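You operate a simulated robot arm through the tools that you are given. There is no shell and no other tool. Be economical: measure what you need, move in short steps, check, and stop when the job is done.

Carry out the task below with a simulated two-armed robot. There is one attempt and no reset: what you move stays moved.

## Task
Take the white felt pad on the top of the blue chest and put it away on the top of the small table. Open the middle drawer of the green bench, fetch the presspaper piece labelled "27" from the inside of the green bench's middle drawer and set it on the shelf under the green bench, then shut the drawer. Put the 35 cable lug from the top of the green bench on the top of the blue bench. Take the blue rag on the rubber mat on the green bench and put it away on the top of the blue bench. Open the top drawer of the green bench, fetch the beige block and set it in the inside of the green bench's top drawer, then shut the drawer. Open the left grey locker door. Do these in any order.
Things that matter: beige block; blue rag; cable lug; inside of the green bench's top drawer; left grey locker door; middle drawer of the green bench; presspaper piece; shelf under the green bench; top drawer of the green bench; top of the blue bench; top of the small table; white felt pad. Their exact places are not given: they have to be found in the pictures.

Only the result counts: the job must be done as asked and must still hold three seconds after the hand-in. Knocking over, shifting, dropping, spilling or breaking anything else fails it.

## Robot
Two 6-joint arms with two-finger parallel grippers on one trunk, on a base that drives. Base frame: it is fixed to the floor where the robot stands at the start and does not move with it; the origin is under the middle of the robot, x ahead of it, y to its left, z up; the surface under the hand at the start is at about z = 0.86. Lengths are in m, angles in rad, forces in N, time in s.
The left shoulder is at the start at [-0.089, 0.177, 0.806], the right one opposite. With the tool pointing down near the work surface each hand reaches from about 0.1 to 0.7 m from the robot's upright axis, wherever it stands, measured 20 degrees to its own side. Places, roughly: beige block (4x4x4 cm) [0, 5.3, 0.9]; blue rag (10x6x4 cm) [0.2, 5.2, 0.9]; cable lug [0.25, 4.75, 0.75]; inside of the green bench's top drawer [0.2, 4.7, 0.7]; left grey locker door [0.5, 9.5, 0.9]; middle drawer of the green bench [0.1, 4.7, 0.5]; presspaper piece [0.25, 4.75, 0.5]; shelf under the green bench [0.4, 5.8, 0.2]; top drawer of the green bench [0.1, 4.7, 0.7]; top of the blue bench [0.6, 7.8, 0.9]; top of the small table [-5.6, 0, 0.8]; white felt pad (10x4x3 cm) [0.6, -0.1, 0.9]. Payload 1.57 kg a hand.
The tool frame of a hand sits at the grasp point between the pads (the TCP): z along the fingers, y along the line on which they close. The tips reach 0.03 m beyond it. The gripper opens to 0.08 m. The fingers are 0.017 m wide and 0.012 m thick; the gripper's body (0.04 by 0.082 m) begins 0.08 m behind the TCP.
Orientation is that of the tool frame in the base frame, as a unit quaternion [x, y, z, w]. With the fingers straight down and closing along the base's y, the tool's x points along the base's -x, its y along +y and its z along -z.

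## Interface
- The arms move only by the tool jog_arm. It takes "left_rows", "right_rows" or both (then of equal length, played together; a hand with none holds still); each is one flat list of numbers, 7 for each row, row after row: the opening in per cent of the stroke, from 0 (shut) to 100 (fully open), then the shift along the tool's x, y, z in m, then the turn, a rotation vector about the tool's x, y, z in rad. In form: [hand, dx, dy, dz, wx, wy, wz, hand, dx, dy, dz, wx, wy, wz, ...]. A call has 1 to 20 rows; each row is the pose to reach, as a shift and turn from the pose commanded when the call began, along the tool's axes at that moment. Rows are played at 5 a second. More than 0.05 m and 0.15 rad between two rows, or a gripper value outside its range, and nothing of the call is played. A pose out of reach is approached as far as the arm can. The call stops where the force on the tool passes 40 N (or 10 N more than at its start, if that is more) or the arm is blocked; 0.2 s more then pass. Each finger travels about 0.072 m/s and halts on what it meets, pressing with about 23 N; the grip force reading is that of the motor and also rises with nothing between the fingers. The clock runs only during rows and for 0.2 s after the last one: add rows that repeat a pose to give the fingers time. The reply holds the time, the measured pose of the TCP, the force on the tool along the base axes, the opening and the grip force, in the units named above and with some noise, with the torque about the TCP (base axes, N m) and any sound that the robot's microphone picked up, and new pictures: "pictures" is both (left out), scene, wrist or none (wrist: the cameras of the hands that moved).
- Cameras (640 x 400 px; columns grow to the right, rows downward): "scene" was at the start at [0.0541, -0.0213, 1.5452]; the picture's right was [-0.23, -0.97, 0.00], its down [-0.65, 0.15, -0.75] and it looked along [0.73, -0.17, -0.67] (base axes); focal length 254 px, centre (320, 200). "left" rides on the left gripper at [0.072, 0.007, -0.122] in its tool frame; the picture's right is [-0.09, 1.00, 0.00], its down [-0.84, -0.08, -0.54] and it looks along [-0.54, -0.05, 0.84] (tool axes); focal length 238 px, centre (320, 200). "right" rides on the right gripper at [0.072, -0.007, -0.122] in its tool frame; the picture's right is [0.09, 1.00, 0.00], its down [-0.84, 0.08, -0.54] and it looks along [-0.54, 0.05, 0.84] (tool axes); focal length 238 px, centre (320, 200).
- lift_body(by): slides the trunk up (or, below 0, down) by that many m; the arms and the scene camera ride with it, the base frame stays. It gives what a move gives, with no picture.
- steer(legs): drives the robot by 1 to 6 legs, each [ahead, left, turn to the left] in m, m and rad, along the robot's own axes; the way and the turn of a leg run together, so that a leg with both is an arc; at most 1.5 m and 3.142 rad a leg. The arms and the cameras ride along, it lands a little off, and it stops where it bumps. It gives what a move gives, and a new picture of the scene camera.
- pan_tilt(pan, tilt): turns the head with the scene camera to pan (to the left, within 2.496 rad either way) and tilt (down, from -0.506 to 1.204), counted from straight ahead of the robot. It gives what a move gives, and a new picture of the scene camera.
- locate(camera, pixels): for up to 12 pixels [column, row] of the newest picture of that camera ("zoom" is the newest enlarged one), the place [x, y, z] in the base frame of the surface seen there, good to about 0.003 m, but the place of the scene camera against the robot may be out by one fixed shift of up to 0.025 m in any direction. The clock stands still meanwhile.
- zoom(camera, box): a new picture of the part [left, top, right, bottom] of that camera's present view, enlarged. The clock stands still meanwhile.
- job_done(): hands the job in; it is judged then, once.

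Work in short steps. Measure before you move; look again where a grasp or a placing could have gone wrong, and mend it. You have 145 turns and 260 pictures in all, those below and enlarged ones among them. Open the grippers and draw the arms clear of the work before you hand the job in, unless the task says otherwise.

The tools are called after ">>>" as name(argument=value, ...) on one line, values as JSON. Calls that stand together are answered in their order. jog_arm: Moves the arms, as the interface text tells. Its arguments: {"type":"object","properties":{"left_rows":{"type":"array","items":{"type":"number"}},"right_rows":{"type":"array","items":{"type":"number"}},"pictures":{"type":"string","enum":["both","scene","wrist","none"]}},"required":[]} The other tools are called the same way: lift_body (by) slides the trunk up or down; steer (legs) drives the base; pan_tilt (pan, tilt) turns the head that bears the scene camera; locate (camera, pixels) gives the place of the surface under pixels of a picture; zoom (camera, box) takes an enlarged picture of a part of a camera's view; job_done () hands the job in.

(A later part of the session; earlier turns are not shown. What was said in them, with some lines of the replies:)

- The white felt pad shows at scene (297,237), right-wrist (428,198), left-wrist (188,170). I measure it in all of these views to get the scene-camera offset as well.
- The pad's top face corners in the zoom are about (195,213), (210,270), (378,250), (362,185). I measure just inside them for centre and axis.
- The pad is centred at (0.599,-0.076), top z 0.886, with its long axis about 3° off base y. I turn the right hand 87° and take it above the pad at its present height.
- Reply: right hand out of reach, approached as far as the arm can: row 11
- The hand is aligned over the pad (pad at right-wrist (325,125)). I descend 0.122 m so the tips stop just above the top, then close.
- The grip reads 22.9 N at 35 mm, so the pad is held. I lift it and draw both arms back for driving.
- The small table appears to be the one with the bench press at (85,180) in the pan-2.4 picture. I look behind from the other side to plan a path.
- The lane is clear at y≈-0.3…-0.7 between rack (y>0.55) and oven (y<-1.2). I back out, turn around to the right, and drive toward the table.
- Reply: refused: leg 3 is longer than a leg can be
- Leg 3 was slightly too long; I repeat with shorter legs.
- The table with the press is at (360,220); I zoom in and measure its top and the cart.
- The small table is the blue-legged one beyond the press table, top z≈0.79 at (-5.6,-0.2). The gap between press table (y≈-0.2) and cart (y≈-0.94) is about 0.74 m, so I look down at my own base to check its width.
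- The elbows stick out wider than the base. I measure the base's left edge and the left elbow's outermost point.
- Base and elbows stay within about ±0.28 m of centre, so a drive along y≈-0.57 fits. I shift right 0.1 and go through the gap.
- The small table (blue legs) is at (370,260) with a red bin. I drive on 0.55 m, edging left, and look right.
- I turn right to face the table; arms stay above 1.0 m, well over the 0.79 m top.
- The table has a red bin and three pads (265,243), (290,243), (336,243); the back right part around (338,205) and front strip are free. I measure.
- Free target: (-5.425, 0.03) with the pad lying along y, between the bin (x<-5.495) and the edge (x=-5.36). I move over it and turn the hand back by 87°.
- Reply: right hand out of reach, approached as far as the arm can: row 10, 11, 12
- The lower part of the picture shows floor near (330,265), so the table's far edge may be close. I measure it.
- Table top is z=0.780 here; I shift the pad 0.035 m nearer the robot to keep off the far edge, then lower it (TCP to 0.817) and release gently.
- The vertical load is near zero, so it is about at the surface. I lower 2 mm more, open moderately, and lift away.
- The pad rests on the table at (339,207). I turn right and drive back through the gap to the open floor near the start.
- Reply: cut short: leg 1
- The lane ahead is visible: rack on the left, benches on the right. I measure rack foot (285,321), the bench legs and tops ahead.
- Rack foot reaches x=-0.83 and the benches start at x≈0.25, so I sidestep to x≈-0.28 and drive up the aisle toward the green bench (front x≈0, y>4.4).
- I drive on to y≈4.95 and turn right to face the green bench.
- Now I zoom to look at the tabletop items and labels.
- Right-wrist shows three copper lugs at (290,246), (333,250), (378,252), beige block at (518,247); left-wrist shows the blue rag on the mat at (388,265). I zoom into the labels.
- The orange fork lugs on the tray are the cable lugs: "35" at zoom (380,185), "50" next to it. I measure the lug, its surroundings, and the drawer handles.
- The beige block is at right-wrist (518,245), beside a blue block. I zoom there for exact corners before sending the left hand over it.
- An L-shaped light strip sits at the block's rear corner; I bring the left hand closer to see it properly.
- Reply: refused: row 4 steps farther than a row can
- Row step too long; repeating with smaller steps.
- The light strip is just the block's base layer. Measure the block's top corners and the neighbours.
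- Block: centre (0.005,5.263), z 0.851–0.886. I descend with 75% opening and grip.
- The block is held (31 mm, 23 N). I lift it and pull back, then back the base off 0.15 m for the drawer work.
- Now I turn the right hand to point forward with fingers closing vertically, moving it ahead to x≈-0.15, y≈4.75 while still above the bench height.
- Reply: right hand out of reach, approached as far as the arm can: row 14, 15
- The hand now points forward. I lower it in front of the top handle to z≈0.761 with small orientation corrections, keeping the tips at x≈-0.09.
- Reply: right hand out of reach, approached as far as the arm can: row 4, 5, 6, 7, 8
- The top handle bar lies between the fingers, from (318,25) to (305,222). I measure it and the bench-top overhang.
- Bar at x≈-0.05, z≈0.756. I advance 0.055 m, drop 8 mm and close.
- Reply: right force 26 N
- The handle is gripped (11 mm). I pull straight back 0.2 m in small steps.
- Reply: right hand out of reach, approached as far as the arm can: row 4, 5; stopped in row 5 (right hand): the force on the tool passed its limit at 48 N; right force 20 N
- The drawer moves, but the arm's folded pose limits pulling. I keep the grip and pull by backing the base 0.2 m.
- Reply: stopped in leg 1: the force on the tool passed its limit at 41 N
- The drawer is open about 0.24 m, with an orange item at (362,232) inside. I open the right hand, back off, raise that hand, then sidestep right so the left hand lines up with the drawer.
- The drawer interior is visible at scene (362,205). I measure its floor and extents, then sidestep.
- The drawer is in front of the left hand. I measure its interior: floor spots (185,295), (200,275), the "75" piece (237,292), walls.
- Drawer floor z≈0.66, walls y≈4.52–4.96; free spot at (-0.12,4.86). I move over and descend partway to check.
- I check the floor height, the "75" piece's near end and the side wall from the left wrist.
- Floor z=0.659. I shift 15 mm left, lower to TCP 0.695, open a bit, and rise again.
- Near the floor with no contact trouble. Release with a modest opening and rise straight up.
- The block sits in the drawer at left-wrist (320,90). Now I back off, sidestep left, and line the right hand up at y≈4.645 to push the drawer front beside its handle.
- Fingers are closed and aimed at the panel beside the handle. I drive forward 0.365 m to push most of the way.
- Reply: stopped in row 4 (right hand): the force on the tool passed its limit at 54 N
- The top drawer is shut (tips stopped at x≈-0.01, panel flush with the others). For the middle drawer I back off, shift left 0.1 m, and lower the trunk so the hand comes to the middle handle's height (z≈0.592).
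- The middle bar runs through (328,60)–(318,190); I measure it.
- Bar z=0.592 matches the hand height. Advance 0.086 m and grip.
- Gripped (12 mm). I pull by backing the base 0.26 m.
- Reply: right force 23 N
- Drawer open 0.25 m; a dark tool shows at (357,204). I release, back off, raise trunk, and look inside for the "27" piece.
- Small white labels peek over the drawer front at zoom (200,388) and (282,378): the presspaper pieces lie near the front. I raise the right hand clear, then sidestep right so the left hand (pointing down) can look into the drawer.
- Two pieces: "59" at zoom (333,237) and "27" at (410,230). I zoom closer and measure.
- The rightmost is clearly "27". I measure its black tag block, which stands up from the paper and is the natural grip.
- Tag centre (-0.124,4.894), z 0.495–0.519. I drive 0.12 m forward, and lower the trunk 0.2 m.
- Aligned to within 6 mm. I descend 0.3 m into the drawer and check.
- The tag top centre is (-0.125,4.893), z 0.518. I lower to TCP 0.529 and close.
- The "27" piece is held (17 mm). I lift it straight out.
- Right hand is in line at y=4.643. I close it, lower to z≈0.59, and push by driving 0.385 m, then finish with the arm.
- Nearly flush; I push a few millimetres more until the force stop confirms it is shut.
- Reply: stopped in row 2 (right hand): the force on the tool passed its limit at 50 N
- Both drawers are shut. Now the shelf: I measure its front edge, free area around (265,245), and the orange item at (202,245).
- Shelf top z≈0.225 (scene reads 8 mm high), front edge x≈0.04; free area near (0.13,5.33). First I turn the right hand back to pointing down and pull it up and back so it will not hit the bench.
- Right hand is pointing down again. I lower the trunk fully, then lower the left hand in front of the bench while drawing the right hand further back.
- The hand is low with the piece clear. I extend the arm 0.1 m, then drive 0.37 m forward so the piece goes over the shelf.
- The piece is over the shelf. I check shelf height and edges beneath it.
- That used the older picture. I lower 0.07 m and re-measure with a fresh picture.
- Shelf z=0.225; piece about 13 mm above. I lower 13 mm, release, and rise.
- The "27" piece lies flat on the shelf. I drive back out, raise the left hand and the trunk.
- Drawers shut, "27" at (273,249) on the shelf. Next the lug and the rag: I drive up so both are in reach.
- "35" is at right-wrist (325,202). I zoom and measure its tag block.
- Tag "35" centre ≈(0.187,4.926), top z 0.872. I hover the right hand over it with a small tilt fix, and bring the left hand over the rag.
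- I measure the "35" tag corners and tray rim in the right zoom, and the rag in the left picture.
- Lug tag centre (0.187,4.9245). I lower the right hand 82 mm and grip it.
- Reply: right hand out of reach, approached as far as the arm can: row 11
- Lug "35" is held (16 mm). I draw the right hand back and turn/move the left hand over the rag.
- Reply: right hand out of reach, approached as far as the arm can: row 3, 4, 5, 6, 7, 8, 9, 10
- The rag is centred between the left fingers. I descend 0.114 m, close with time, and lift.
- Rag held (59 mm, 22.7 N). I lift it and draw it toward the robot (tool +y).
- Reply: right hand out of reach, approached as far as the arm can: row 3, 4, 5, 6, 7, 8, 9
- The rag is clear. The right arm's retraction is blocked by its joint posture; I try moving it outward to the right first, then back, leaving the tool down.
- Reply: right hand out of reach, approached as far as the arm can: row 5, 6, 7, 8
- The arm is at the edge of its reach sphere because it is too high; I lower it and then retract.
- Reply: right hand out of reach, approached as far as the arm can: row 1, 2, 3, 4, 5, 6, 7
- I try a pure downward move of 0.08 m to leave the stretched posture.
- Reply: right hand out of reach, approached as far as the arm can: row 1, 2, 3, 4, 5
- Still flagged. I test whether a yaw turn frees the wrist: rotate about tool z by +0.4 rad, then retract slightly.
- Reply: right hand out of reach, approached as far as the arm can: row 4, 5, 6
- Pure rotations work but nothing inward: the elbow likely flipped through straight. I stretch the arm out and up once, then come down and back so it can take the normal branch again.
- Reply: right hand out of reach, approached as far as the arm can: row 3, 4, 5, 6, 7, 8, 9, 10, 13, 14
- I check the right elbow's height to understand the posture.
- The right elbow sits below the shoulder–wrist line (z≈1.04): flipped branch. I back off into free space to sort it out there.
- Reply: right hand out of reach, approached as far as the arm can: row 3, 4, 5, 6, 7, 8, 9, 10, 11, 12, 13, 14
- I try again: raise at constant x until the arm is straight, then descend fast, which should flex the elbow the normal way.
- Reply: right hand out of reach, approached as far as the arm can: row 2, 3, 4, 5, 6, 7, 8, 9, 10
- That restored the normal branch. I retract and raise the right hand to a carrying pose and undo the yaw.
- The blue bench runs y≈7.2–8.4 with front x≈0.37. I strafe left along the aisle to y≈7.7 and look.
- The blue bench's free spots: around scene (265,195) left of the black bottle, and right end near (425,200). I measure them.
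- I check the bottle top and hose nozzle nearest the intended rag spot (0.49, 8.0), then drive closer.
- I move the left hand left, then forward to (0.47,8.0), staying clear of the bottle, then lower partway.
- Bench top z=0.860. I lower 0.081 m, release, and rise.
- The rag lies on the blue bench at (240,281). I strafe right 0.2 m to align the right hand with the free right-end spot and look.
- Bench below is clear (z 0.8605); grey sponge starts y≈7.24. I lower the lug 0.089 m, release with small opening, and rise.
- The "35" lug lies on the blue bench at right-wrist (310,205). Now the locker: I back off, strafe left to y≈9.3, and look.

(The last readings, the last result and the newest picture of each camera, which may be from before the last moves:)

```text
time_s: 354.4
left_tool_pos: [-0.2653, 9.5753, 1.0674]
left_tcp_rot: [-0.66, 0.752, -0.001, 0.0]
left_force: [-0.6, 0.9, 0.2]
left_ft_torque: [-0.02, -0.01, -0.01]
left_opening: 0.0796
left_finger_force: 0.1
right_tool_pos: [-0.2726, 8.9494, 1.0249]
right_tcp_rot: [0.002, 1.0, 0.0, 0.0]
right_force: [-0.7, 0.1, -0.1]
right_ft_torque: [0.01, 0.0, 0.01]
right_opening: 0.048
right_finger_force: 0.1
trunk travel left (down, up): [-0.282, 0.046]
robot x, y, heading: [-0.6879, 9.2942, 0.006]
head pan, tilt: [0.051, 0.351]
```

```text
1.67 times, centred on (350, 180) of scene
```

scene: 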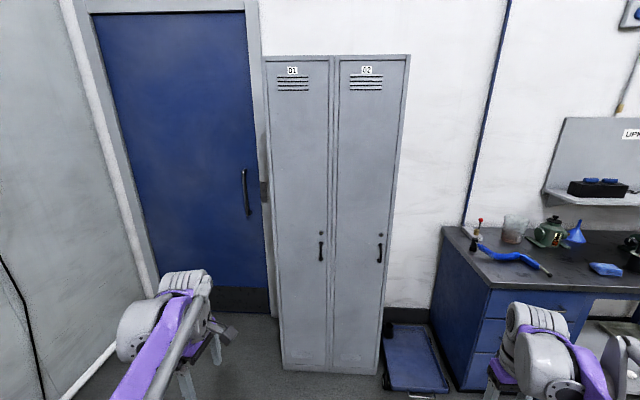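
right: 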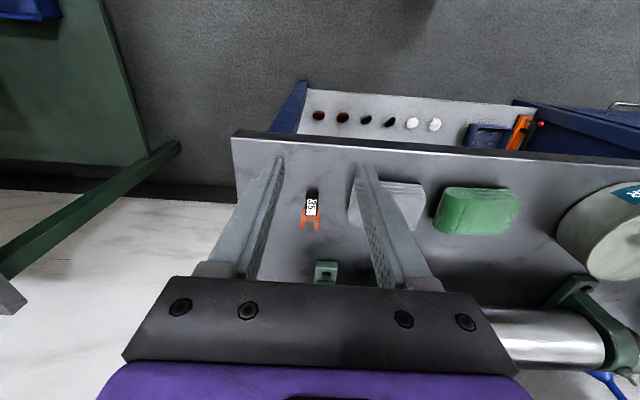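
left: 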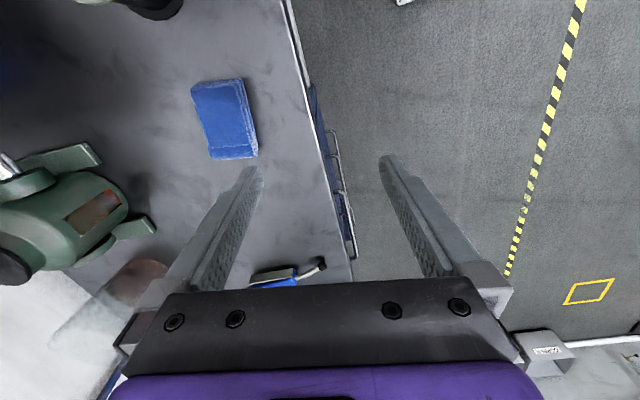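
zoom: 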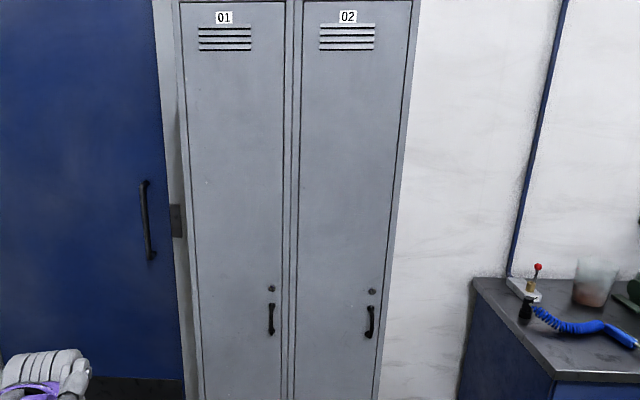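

Door "01" (left) has a vertical handle at scene (321,250) near its right edge, so it hinges on the left. I measure it, and meanwhile undo the left hand's yaw.

>>> locate(camera="scene", pixels=[[321, 244], [321, 251], [321, 258], [320, 233], [280, 250], [328, 255], [334, 255], [300, 250], [380, 250], [300, 350], [246, 190], [395, 350]])

>>> jog_arm(left_rows=[100, 0, 0, 0, 0, 0, 0.1433, 100, 0, 0, 0, 0, 0, 0.2866, 100, 0, 0, 0, 0, 0, 0.43, 100, 0, 0, 0, 0, 0, 0.5733, 100, 0, 0, 0, 0, 0, 0.7166, 100, 0, 0, 0, 0, 0, 0.86, 100, 0, 0, 0, 0, 0, 1.0033, 100, 0, 0, 0, 0, 0, 1.1466, 100, 0, 0, 0, 0, 0, 1.29, 100, 0, 0, 0, 0, 0, 1.433], pictures="none")

```text
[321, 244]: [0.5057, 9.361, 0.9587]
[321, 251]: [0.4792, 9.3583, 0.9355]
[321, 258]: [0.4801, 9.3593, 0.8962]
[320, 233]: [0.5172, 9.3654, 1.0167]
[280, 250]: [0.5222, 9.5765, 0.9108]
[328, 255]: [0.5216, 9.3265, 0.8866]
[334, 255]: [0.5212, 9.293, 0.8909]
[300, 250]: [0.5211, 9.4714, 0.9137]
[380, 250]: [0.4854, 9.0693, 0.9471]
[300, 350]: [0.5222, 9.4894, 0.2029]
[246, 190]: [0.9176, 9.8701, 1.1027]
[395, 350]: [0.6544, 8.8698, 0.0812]
```

```text
time_s: 356.6
left_tool_pos: [-0.265, 9.575, 1.0675]
left_tcp_rot: [-0.003, 1.0, 0.0, 0.0]
left_force: [0.4, 0.2, -0.4]
left_ft_torque: [0.0, -0.02, 0.06]
left_opening: 0.0803
left_finger_force: 0.1
right_tool_pos: [-0.2717, 8.949, 1.0243]
right_tcp_rot: [0.001, 1.0, 0.0, 0.0]
right_force: [0.7, -0.2, -0.4]
right_ft_torque: [0.01, -0.01, -0.01]
right_opening: 0.0478
right_finger_force: 0.0
trunk travel left (down, up): [-0.282, 0.046]
robot x, y, heading: [-0.6883, 9.294, 0.006]
head pan, tilt: [0.051, 0.351]
```

Handle bar at x≈0.48, y≈9.36, z≈0.92; door face x≈0.52, hinge y≈9.585. I pitch the left hand to point forward (fingers closing sideways) while extending it.

>>> jog_arm(left_rows=[100, -0.018, -0.008, 0, 0, -0.1428, 0, 100, -0.036, -0.016, 0, 0, -0.2856, 0, 100, -0.054, -0.024, 0, 0, -0.4284, 0, 100, -0.072, -0.032, 0, 0, -0.5712, 0, 100, -0.09, -0.04, 0, 0, -0.714, 0, 100, -0.108, -0.048, 0.01, 0, -0.8568, 0, 100, -0.126, -0.056, 0.02, 0, -0.9996, 0, 100, -0.144, -0.064, 0.04, 0, -1.1424, 0, 100, -0.162, -0.072, 0.06, 0, -1.2852, 0, 100, -0.18, -0.08, 0.08, 0, -1.428, 0, 100, -0.2, -0.09, 0.1, 0, -1.571, 0])

```text
time_s: 358.9
left_tool_pos: [-0.0816, 9.4856, 0.9847]
left_tcp_rot: [0.02, 0.751, -0.003, 0.66]
left_force: [-0.2, 0.0, 0.5]
left_ft_torque: [-0.02, 0.0, 0.07]
left_opening: 0.08
left_finger_force: 0.0
left hand out of reach, approached as far as the arm can: row 10, 11
right_tool_pos: [-0.2723, 8.9503, 1.0246]
right_tcp_rot: [0.001, 1.0, 0.0, -0.001]
right_force: [0.0, -0.8, -0.3]
right_ft_torque: [0.02, 0.02, 0.0]
right_opening: 0.0479
right_finger_force: 0.0
trunk travel left (down, up): [-0.282, 0.046]
robot x, y, heading: [-0.6863, 9.3011, 0.005]
head pan, tilt: [0.051, 0.351]
```

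scene: 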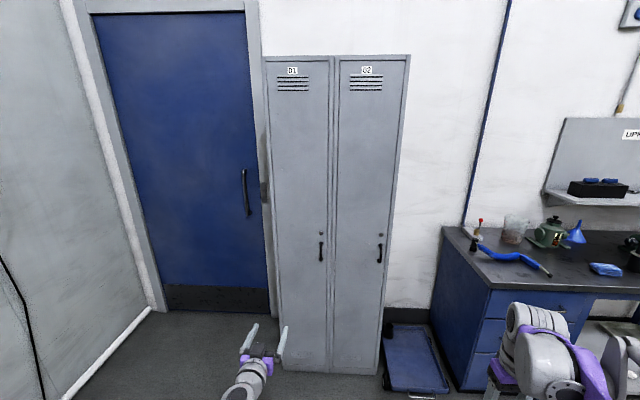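
left: 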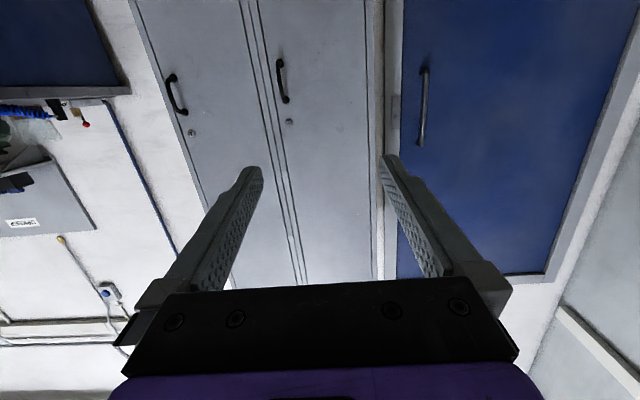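

The hand points forward (7° down). In the left-wrist picture door 01's handle is at (282,80). I measure it.

>>> locate(camera="left", pixels=[[280, 65], [284, 80], [286, 97], [282, 72], [300, 110], [265, 110], [372, 110], [289, 122]])

>>> zoom(camera="left", box=[240, 40, 320, 140])

```text
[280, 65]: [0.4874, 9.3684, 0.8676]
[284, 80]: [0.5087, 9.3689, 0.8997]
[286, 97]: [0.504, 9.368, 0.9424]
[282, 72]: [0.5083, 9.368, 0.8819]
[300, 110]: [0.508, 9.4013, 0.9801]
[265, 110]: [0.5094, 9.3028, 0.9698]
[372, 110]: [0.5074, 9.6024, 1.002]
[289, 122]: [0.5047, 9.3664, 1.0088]
```

```text
4.00 times, centred on (280, 90) of left
```

zoom: 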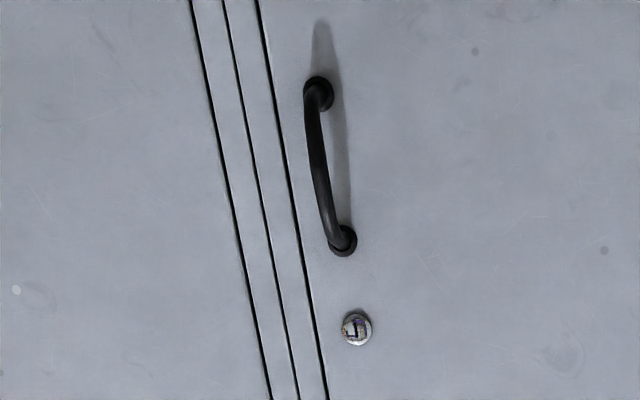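

>>> locate(camera="zoom", pixels=[[312, 120], [318, 165], [326, 205], [320, 180], [290, 180], [320, 95], [343, 240], [315, 145]])

```text
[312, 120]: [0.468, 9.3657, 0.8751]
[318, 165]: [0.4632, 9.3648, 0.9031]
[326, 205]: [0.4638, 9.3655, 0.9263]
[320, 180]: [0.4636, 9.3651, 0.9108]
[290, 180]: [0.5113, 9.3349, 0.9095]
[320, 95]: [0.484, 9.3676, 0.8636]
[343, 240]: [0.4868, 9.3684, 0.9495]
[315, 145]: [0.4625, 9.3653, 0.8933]
```

Bar centre ≈(0.468,9.365,0.907). I lower the trunk 0.077, drive 0.46 forward and 0.12 right, then re-measure.

>>> lift_body(by=-0.077)

>>> steer(legs=[[0.46, -0.118, 0]])

>>> jog_arm(left_rows=[100, 0, 0, 0, 0, 0, 0], pictures="wrist")

```text
time_s: 360.1
left_tool_pos: [-0.0802, 9.487, 0.9073]
left_tcp_rot: [0.019, 0.752, -0.004, 0.659]
left_force: [0.5, 0.5, -0.3]
left_ft_torque: [0.0, 0.0, 0.03]
left_opening: 0.08
left_finger_force: 0.0
right_tool_pos: [-0.2729, 8.9501, 0.9484]
right_tcp_rot: [0.001, 1.0, -0.001, -0.001]
right_force: [0.1, -0.3, 0.3]
right_ft_torque: [-0.01, 0.03, 0.0]
right_opening: 0.0482
right_finger_force: 0.2
trunk travel left (down, up): [-0.205, 0.123]
robot x, y, heading: [-0.687, 9.2986, 0.008]
head pan, tilt: [0.051, 0.351]
```

```text
time_s: 362.9
left_tool_pos: [0.3761, 9.3778, 0.9073]
left_tcp_rot: [0.016, 0.751, -0.002, 0.66]
left_force: [-0.2, -0.1, -0.5]
left_ft_torque: [0.03, 0.03, 0.02]
left_opening: 0.08
left_finger_force: 0.1
right_tool_pos: [0.1873, 8.8393, 0.9484]
right_tcp_rot: [-0.002, 1.0, 0.0, -0.001]
right_force: [-0.3, 0.4, 0.4]
right_ft_torque: [-0.02, 0.04, 0.0]
right_opening: 0.0478
right_finger_force: 0.1
trunk travel left (down, up): [-0.205, 0.123]
robot x, y, heading: [-0.2279, 9.1879, 0.016]
head pan, tilt: [0.051, 0.351]
```

scene: 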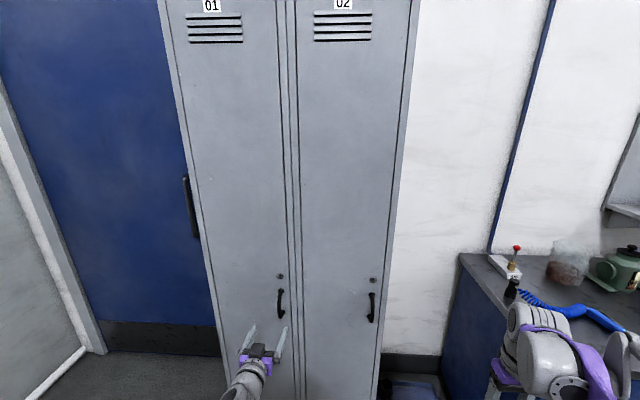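

```text
time_s: 363.3
left_tool_pos: [0.3758, 9.3759, 0.9083]
left_tcp_rot: [0.017, 0.752, -0.003, 0.659]
left_force: [-0.3, -0.2, -0.1]
left_ft_torque: [0.06, -0.01, 0.0]
left_opening: 0.08
left_finger_force: 0.0
right_tool_pos: [0.1855, 8.8373, 0.947]
right_tcp_rot: [-0.002, 1.0, 0.0, 0.0]
right_force: [-0.1, 0.2, 0.6]
right_ft_torque: [0.0, -0.02, -0.02]
right_opening: 0.0478
right_finger_force: 0.0
trunk travel left (down, up): [-0.205, 0.123]
robot x, y, heading: [-0.2285, 9.1854, 0.013]
head pan, tilt: [0.051, 0.351]
```

left: 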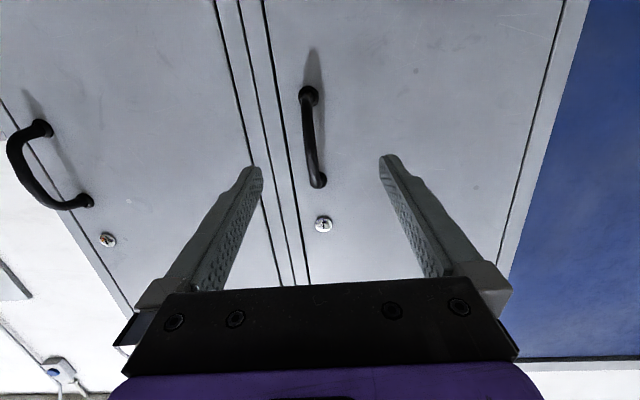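

I re-measure the bar at (307,120)–(312,165).

>>> locate(camera="left", pixels=[[304, 110], [306, 130], [309, 150], [312, 168], [330, 150], [270, 150]])

```text
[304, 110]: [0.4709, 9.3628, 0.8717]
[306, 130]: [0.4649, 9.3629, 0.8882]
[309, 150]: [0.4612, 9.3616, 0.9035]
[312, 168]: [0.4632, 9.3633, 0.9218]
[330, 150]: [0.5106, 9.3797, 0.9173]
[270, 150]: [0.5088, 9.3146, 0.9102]
```

Advance 0.085 m, 13 mm right, and grip the bar.

>>> jog_arm(left_rows=[100, -0.004, -0.0105, 0.03, 0, 0, 0, 100, -0.008, -0.0105, 0.06, 0, 0, 0, 100, -0.0114, -0.0105, 0.0846, 0, 0, 0, 100, -0.0114, -0.0105, 0.0846, 0, 0, 0, 0, -0.0114, -0.0105, 0.0846, 0, 0, 0, 0, -0.0114, -0.0105, 0.0846, 0, 0, 0, 0, -0.0114, -0.0105, 0.0846, 0, 0, 0, 0, -0.0114, -0.0105, 0.0846, 0, 0, 0], pictures="wrist")

```text
time_s: 365.1
left_tool_pos: [0.4612, 9.3654, 0.908]
left_tcp_rot: [0.015, 0.752, -0.002, 0.659]
left_force: [0.7, 5.7, 1.6]
left_ft_torque: [-0.42, 0.08, 0.07]
left_opening: 0.0111
left_finger_force: 29.5
right_tool_pos: [0.1865, 8.8383, 0.9478]
right_tcp_rot: [-0.002, 1.0, 0.0, 0.0]
right_force: [0.1, -0.2, -0.2]
right_ft_torque: [-0.01, 0.04, 0.03]
right_opening: 0.048
right_finger_force: 0.1
trunk travel left (down, up): [-0.205, 0.123]
robot x, y, heading: [-0.2284, 9.1862, 0.01]
head pan, tilt: [0.051, 0.351]
```

left: 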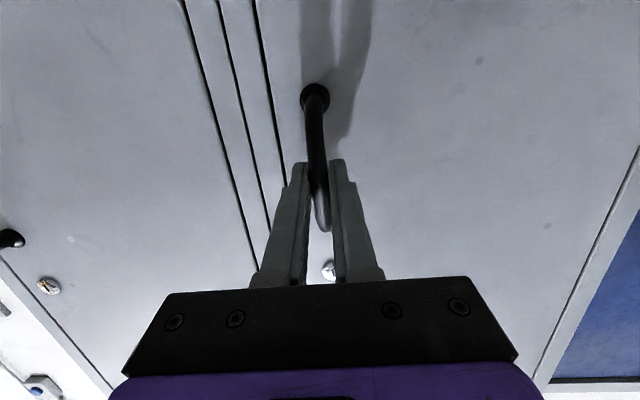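

Gripped (11 mm). I pull along the door's arc with short base legs (radius ≈0.23 about y≈9.59).

>>> steer(legs=[[-0.039, 0.01, 0], [-0.036, 0.017, 0], [-0.032, 0.023, 0]])

```text
time_s: 367.0
left_tool_pos: [0.3555, 9.4117, 0.9074]
left_tcp_rot: [0.017, 0.751, -0.004, 0.66]
left_force: [6.1, 8.5, -4.7]
left_ft_torque: [0.18, 0.14, -0.15]
left_opening: 0.0116
left_finger_force: 28.7
right_tool_pos: [0.0798, 8.8879, 0.9489]
right_tcp_rot: [-0.002, 1.0, -0.001, -0.001]
right_force: [0.6, 0.0, 1.0]
right_ft_torque: [-0.01, -0.02, 0.01]
right_opening: 0.0478
right_finger_force: 0.1
trunk travel left (down, up): [-0.205, 0.123]
robot x, y, heading: [-0.3347, 9.2309, 0.016]
head pan, tilt: [0.051, 0.351]
```

scene: 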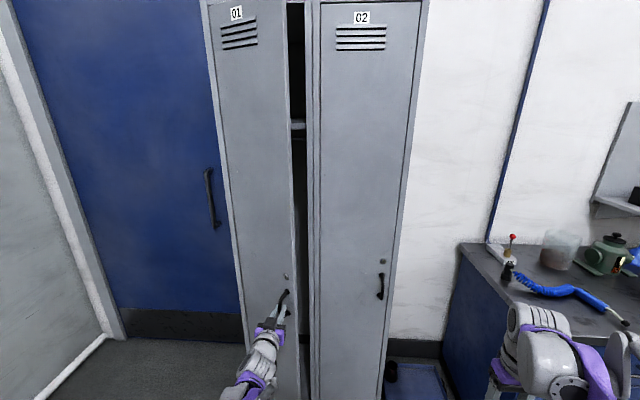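

The door is at about 30°. I continue to ~50°.

>>> steer(legs=[[-0.028, 0.028, 0], [-0.023, 0.033, 0]])

```text
time_s: 368.5
left_tool_pos: [0.3028, 9.4721, 0.9076]
left_tcp_rot: [0.019, 0.751, -0.004, 0.659]
left_force: [-0.9, -1.1, -3.7]
left_ft_torque: [0.22, 0.18, -0.14]
left_opening: 0.0117
left_finger_force: 29.2
right_tool_pos: [0.0297, 8.9461, 0.9476]
right_tcp_rot: [-0.002, 1.0, 0.0, 0.0]
right_force: [-0.2, 0.2, -0.5]
right_ft_torque: [0.0, -0.02, -0.03]
right_opening: 0.0481
right_finger_force: 0.1
trunk travel left (down, up): [-0.205, 0.123]
robot x, y, heading: [-0.3876, 9.293, 0.017]
head pan, tilt: [0.051, 0.351]
```

scene: 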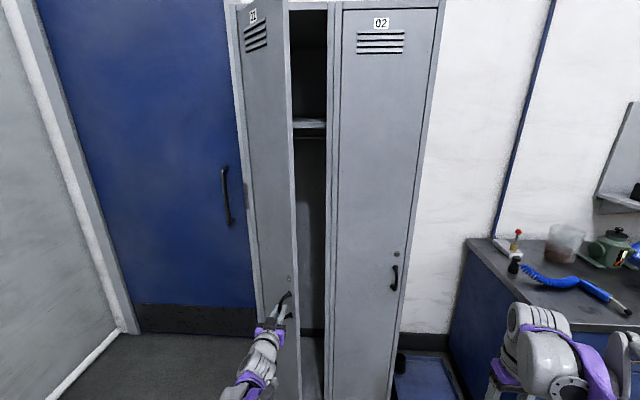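

Forces stay low; I go on to ~70°.

>>> steer(legs=[[-0.017, 0.036, 0], [-0.011, 0.039, 0]])

```text
time_s: 370.1
left_tool_pos: [0.2739, 9.5446, 0.9086]
left_tcp_rot: [0.018, 0.752, -0.004, 0.659]
left_force: [4.8, 0.6, 2.4]
left_ft_torque: [0.22, 0.29, -0.15]
left_opening: 0.0122
left_finger_force: 29.3
right_tool_pos: [-0.0004, 9.0205, 0.9472]
right_tcp_rot: [-0.002, 1.0, 0.0, -0.001]
right_force: [-0.8, 1.2, 0.2]
right_ft_torque: [0.0, 0.0, 0.02]
right_opening: 0.0482
right_finger_force: 0.1
trunk travel left (down, up): [-0.205, 0.123]
robot x, y, heading: [-0.4162, 9.3692, 0.012]
head pan, tilt: [0.051, 0.351]
```

scene: 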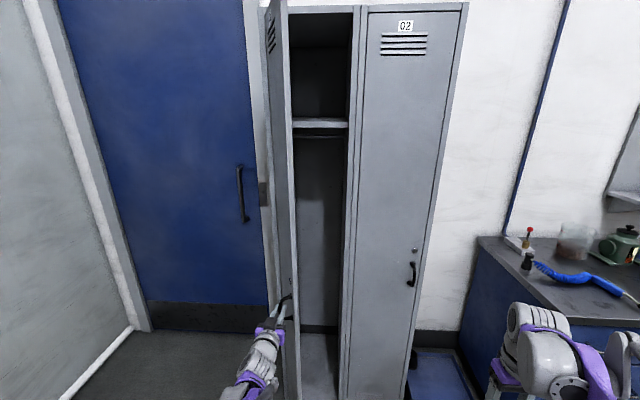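

The door is at roughly 72°. Two more legs bring it to ~90°.

>>> steer(legs=[[-0.003, 0.04, 0], [0.003, 0.04, 0], [0.008, 0.035, 0]])

```text
time_s: 372.4
left_tool_pos: [0.283, 9.6595, 0.9063]
left_tcp_rot: [0.019, 0.751, -0.004, 0.66]
left_force: [8.7, -1.9, 5.9]
left_ft_torque: [0.33, 0.46, -0.07]
left_opening: 0.0122
left_finger_force: 29.9
right_tool_pos: [0.0075, 9.1351, 0.9482]
right_tcp_rot: [-0.001, 1.0, 0.0, -0.001]
right_force: [-0.3, -0.6, 0.6]
right_ft_torque: [0.01, 0.03, -0.02]
right_opening: 0.048
right_finger_force: 0.0
trunk travel left (down, up): [-0.205, 0.123]
robot x, y, heading: [-0.4088, 9.4835, 0.02]
head pan, tilt: [0.051, 0.351]
```

scene: 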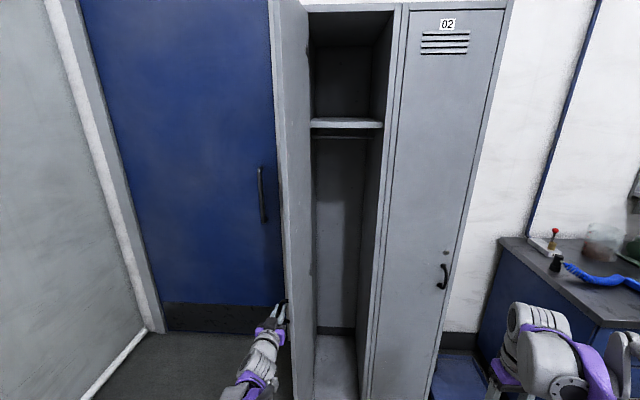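

The door stands at about 95°. I release with a small opening and back straight off.

>>> jog_arm(left_rows=[30, 0, 0, 0, 0, 0, 0, 30, 0, 0, 0, 0, 0, 0, 30, 0, 0, 0, 0, 0, 0], pictures="none")

>>> steer(legs=[[-0.2, 0, 0], [-0.15, 0, 0]])

>>> locate(camera="scene", pixels=[[300, 150], [310, 250], [290, 250], [330, 100], [320, 200], [350, 200]])

```text
time_s: 373.2
left_tool_pos: [0.2813, 9.6585, 0.9087]
left_tcp_rot: [0.019, 0.752, -0.004, 0.659]
left_force: [-0.2, -0.1, 0.1]
left_ft_torque: [0.03, 0.01, 0.01]
left_opening: 0.0239
left_finger_force: 0.0
right_tool_pos: [0.0069, 9.1349, 0.9482]
right_tcp_rot: [-0.002, 1.0, 0.001, 0.0]
right_force: [-0.4, 0.3, 0.1]
right_ft_torque: [-0.01, -0.02, 0.02]
right_opening: 0.0479
right_finger_force: 0.0
trunk travel left (down, up): [-0.205, 0.123]
robot x, y, heading: [-0.4093, 9.4813, 0.017]
head pan, tilt: [0.051, 0.351]
```

```text
time_s: 375.7
left_tool_pos: [-0.0681, 9.6552, 0.9076]
left_tcp_rot: [0.02, 0.752, -0.005, 0.659]
left_force: [-0.3, -0.4, 0.0]
left_ft_torque: [-0.01, 0.0, 0.0]
left_opening: 0.024
left_finger_force: 0.1
right_tool_pos: [-0.3425, 9.1303, 0.9488]
right_tcp_rot: [0.0, 1.0, 0.0, 0.0]
right_force: [-0.3, -0.4, 0.0]
right_ft_torque: [0.02, -0.04, -0.01]
right_opening: 0.0479
right_finger_force: 0.1
trunk travel left (down, up): [-0.205, 0.123]
robot x, y, heading: [-0.759, 9.4777, 0.01]
head pan, tilt: [0.051, 0.351]
```

scene: 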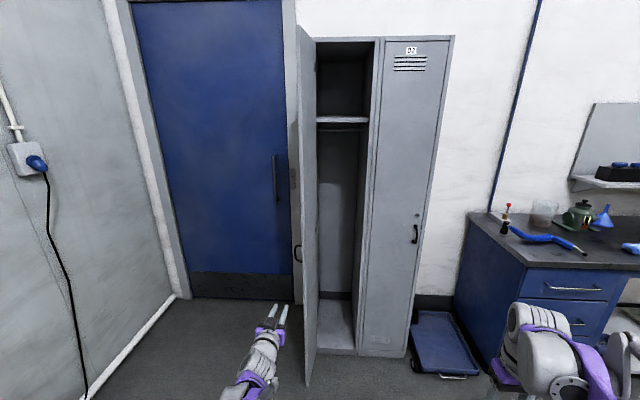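

```text
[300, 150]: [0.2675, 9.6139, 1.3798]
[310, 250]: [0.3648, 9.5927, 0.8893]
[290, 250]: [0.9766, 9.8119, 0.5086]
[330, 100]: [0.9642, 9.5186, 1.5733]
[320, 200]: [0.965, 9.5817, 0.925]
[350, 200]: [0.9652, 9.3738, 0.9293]
```

The door stays open at ~95°. I open both grippers fully and back further away before handing in.

>>> jog_arm(left_rows=[60, 0, 0, 0, 0, 0, 0, 100, 0, 0, 0, 0, 0, 0, 100, 0, 0, 0, 0, 0, 0], right_rows=[60, 0, 0, 0, 0, 0, 0, 100, 0, 0, 0, 0, 0, 0, 100, 0, 0, 0, 0, 0, 0], pictures="none")

>>> steer(legs=[[-0.25, 0, 0]])

>>> pan_tilt(pan=-1.2, tilt=0.3)

>>> zoom(camera="scene", box=[200, 150, 440, 300])

```text
time_s: 376.5
left_tool_pos: [-0.0664, 9.6552, 0.9089]
left_tcp_rot: [0.018, 0.752, -0.004, 0.659]
left_force: [0.1, -0.6, 0.1]
left_ft_torque: [0.05, -0.01, 0.03]
left_opening: 0.0799
left_finger_force: 0.0
right_tool_pos: [-0.3415, 9.129, 0.9477]
right_tcp_rot: [-0.001, 1.0, 0.0, 0.0]
right_force: [-0.1, 0.4, -0.2]
right_ft_torque: [0.0, 0.0, -0.01]
right_opening: 0.0799
right_finger_force: 0.1
trunk travel left (down, up): [-0.205, 0.123]
robot x, y, heading: [-0.7569, 9.4804, 0.006]
head pan, tilt: [0.051, 0.351]
```

```text
time_s: 378.4
left_tool_pos: [-0.3157, 9.6506, 0.9084]
left_tcp_rot: [0.018, 0.751, -0.003, 0.66]
left_force: [-0.1, -0.8, 0.4]
left_ft_torque: [0.0, 0.02, 0.0]
left_opening: 0.08
left_finger_force: 0.1
right_tool_pos: [-0.592, 9.1274, 0.9479]
right_tcp_rot: [-0.001, 1.0, 0.0, -0.001]
right_force: [0.3, 0.2, -0.9]
right_ft_torque: [-0.01, -0.02, 0.03]
right_opening: 0.0802
right_finger_force: 0.0
trunk travel left (down, up): [-0.205, 0.123]
robot x, y, heading: [-1.0075, 9.4787, 0.01]
head pan, tilt: [0.051, 0.351]
```

scene: 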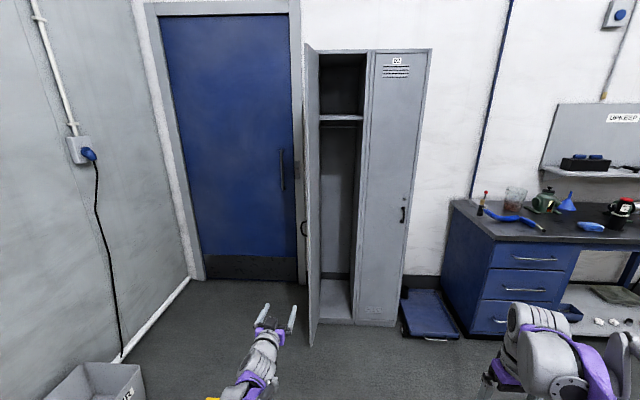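

```text
time_s: 379.8
left_tool_pos: [-0.315, 9.6508, 0.9071]
left_tcp_rot: [0.019, 0.752, -0.004, 0.659]
left_force: [0.5, -0.6, 0.6]
left_ft_torque: [0.01, -0.02, -0.02]
left_opening: 0.08
left_finger_force: 0.0
right_tool_pos: [-0.5916, 9.1272, 0.9472]
right_tcp_rot: [-0.001, 1.0, 0.0, -0.001]
right_force: [-0.1, -0.3, 0.0]
right_ft_torque: [0.02, -0.02, -0.04]
right_opening: 0.08
right_finger_force: 0.0
trunk travel left (down, up): [-0.205, 0.123]
robot x, y, heading: [-1.0076, 9.4753, 0.013]
head pan, tilt: [-1.201, 0.3]
```

scene: 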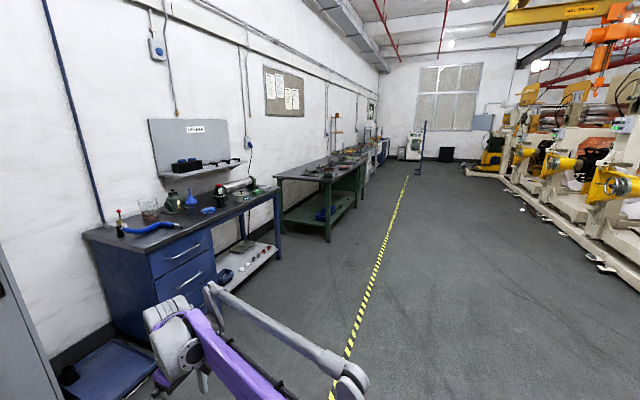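

```text
2.67 times, centred on (320, 225) of scene
```

zoom: 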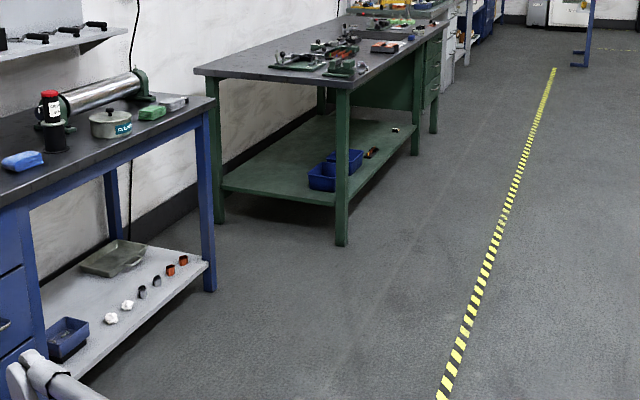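

Everything is in place: drawers shut, rag and lug on the blue bench, "27" on the shelf, locker door open, arms clear. I hand in.

>>> job_done()

```text
The job is handed in.
```

I did all six parts of the task and handed the job in:

- **White felt pad:** on the small table.
- **Presspaper piece "27":** on the shelf under the green bench, with the middle drawer shut.
- **35 cable lug:** on top of the blue bench.
- **Blue rag:** on top of the blue bench.
- **Beige block:** inside the green bench's top drawer, and the drawer is shut.
- **Left grey locker door:** open at roughly 95°.

Both grippers are open and the arms are clear. I saw each item in place as I went, but I did not go back to look at the felt pad before handing in.
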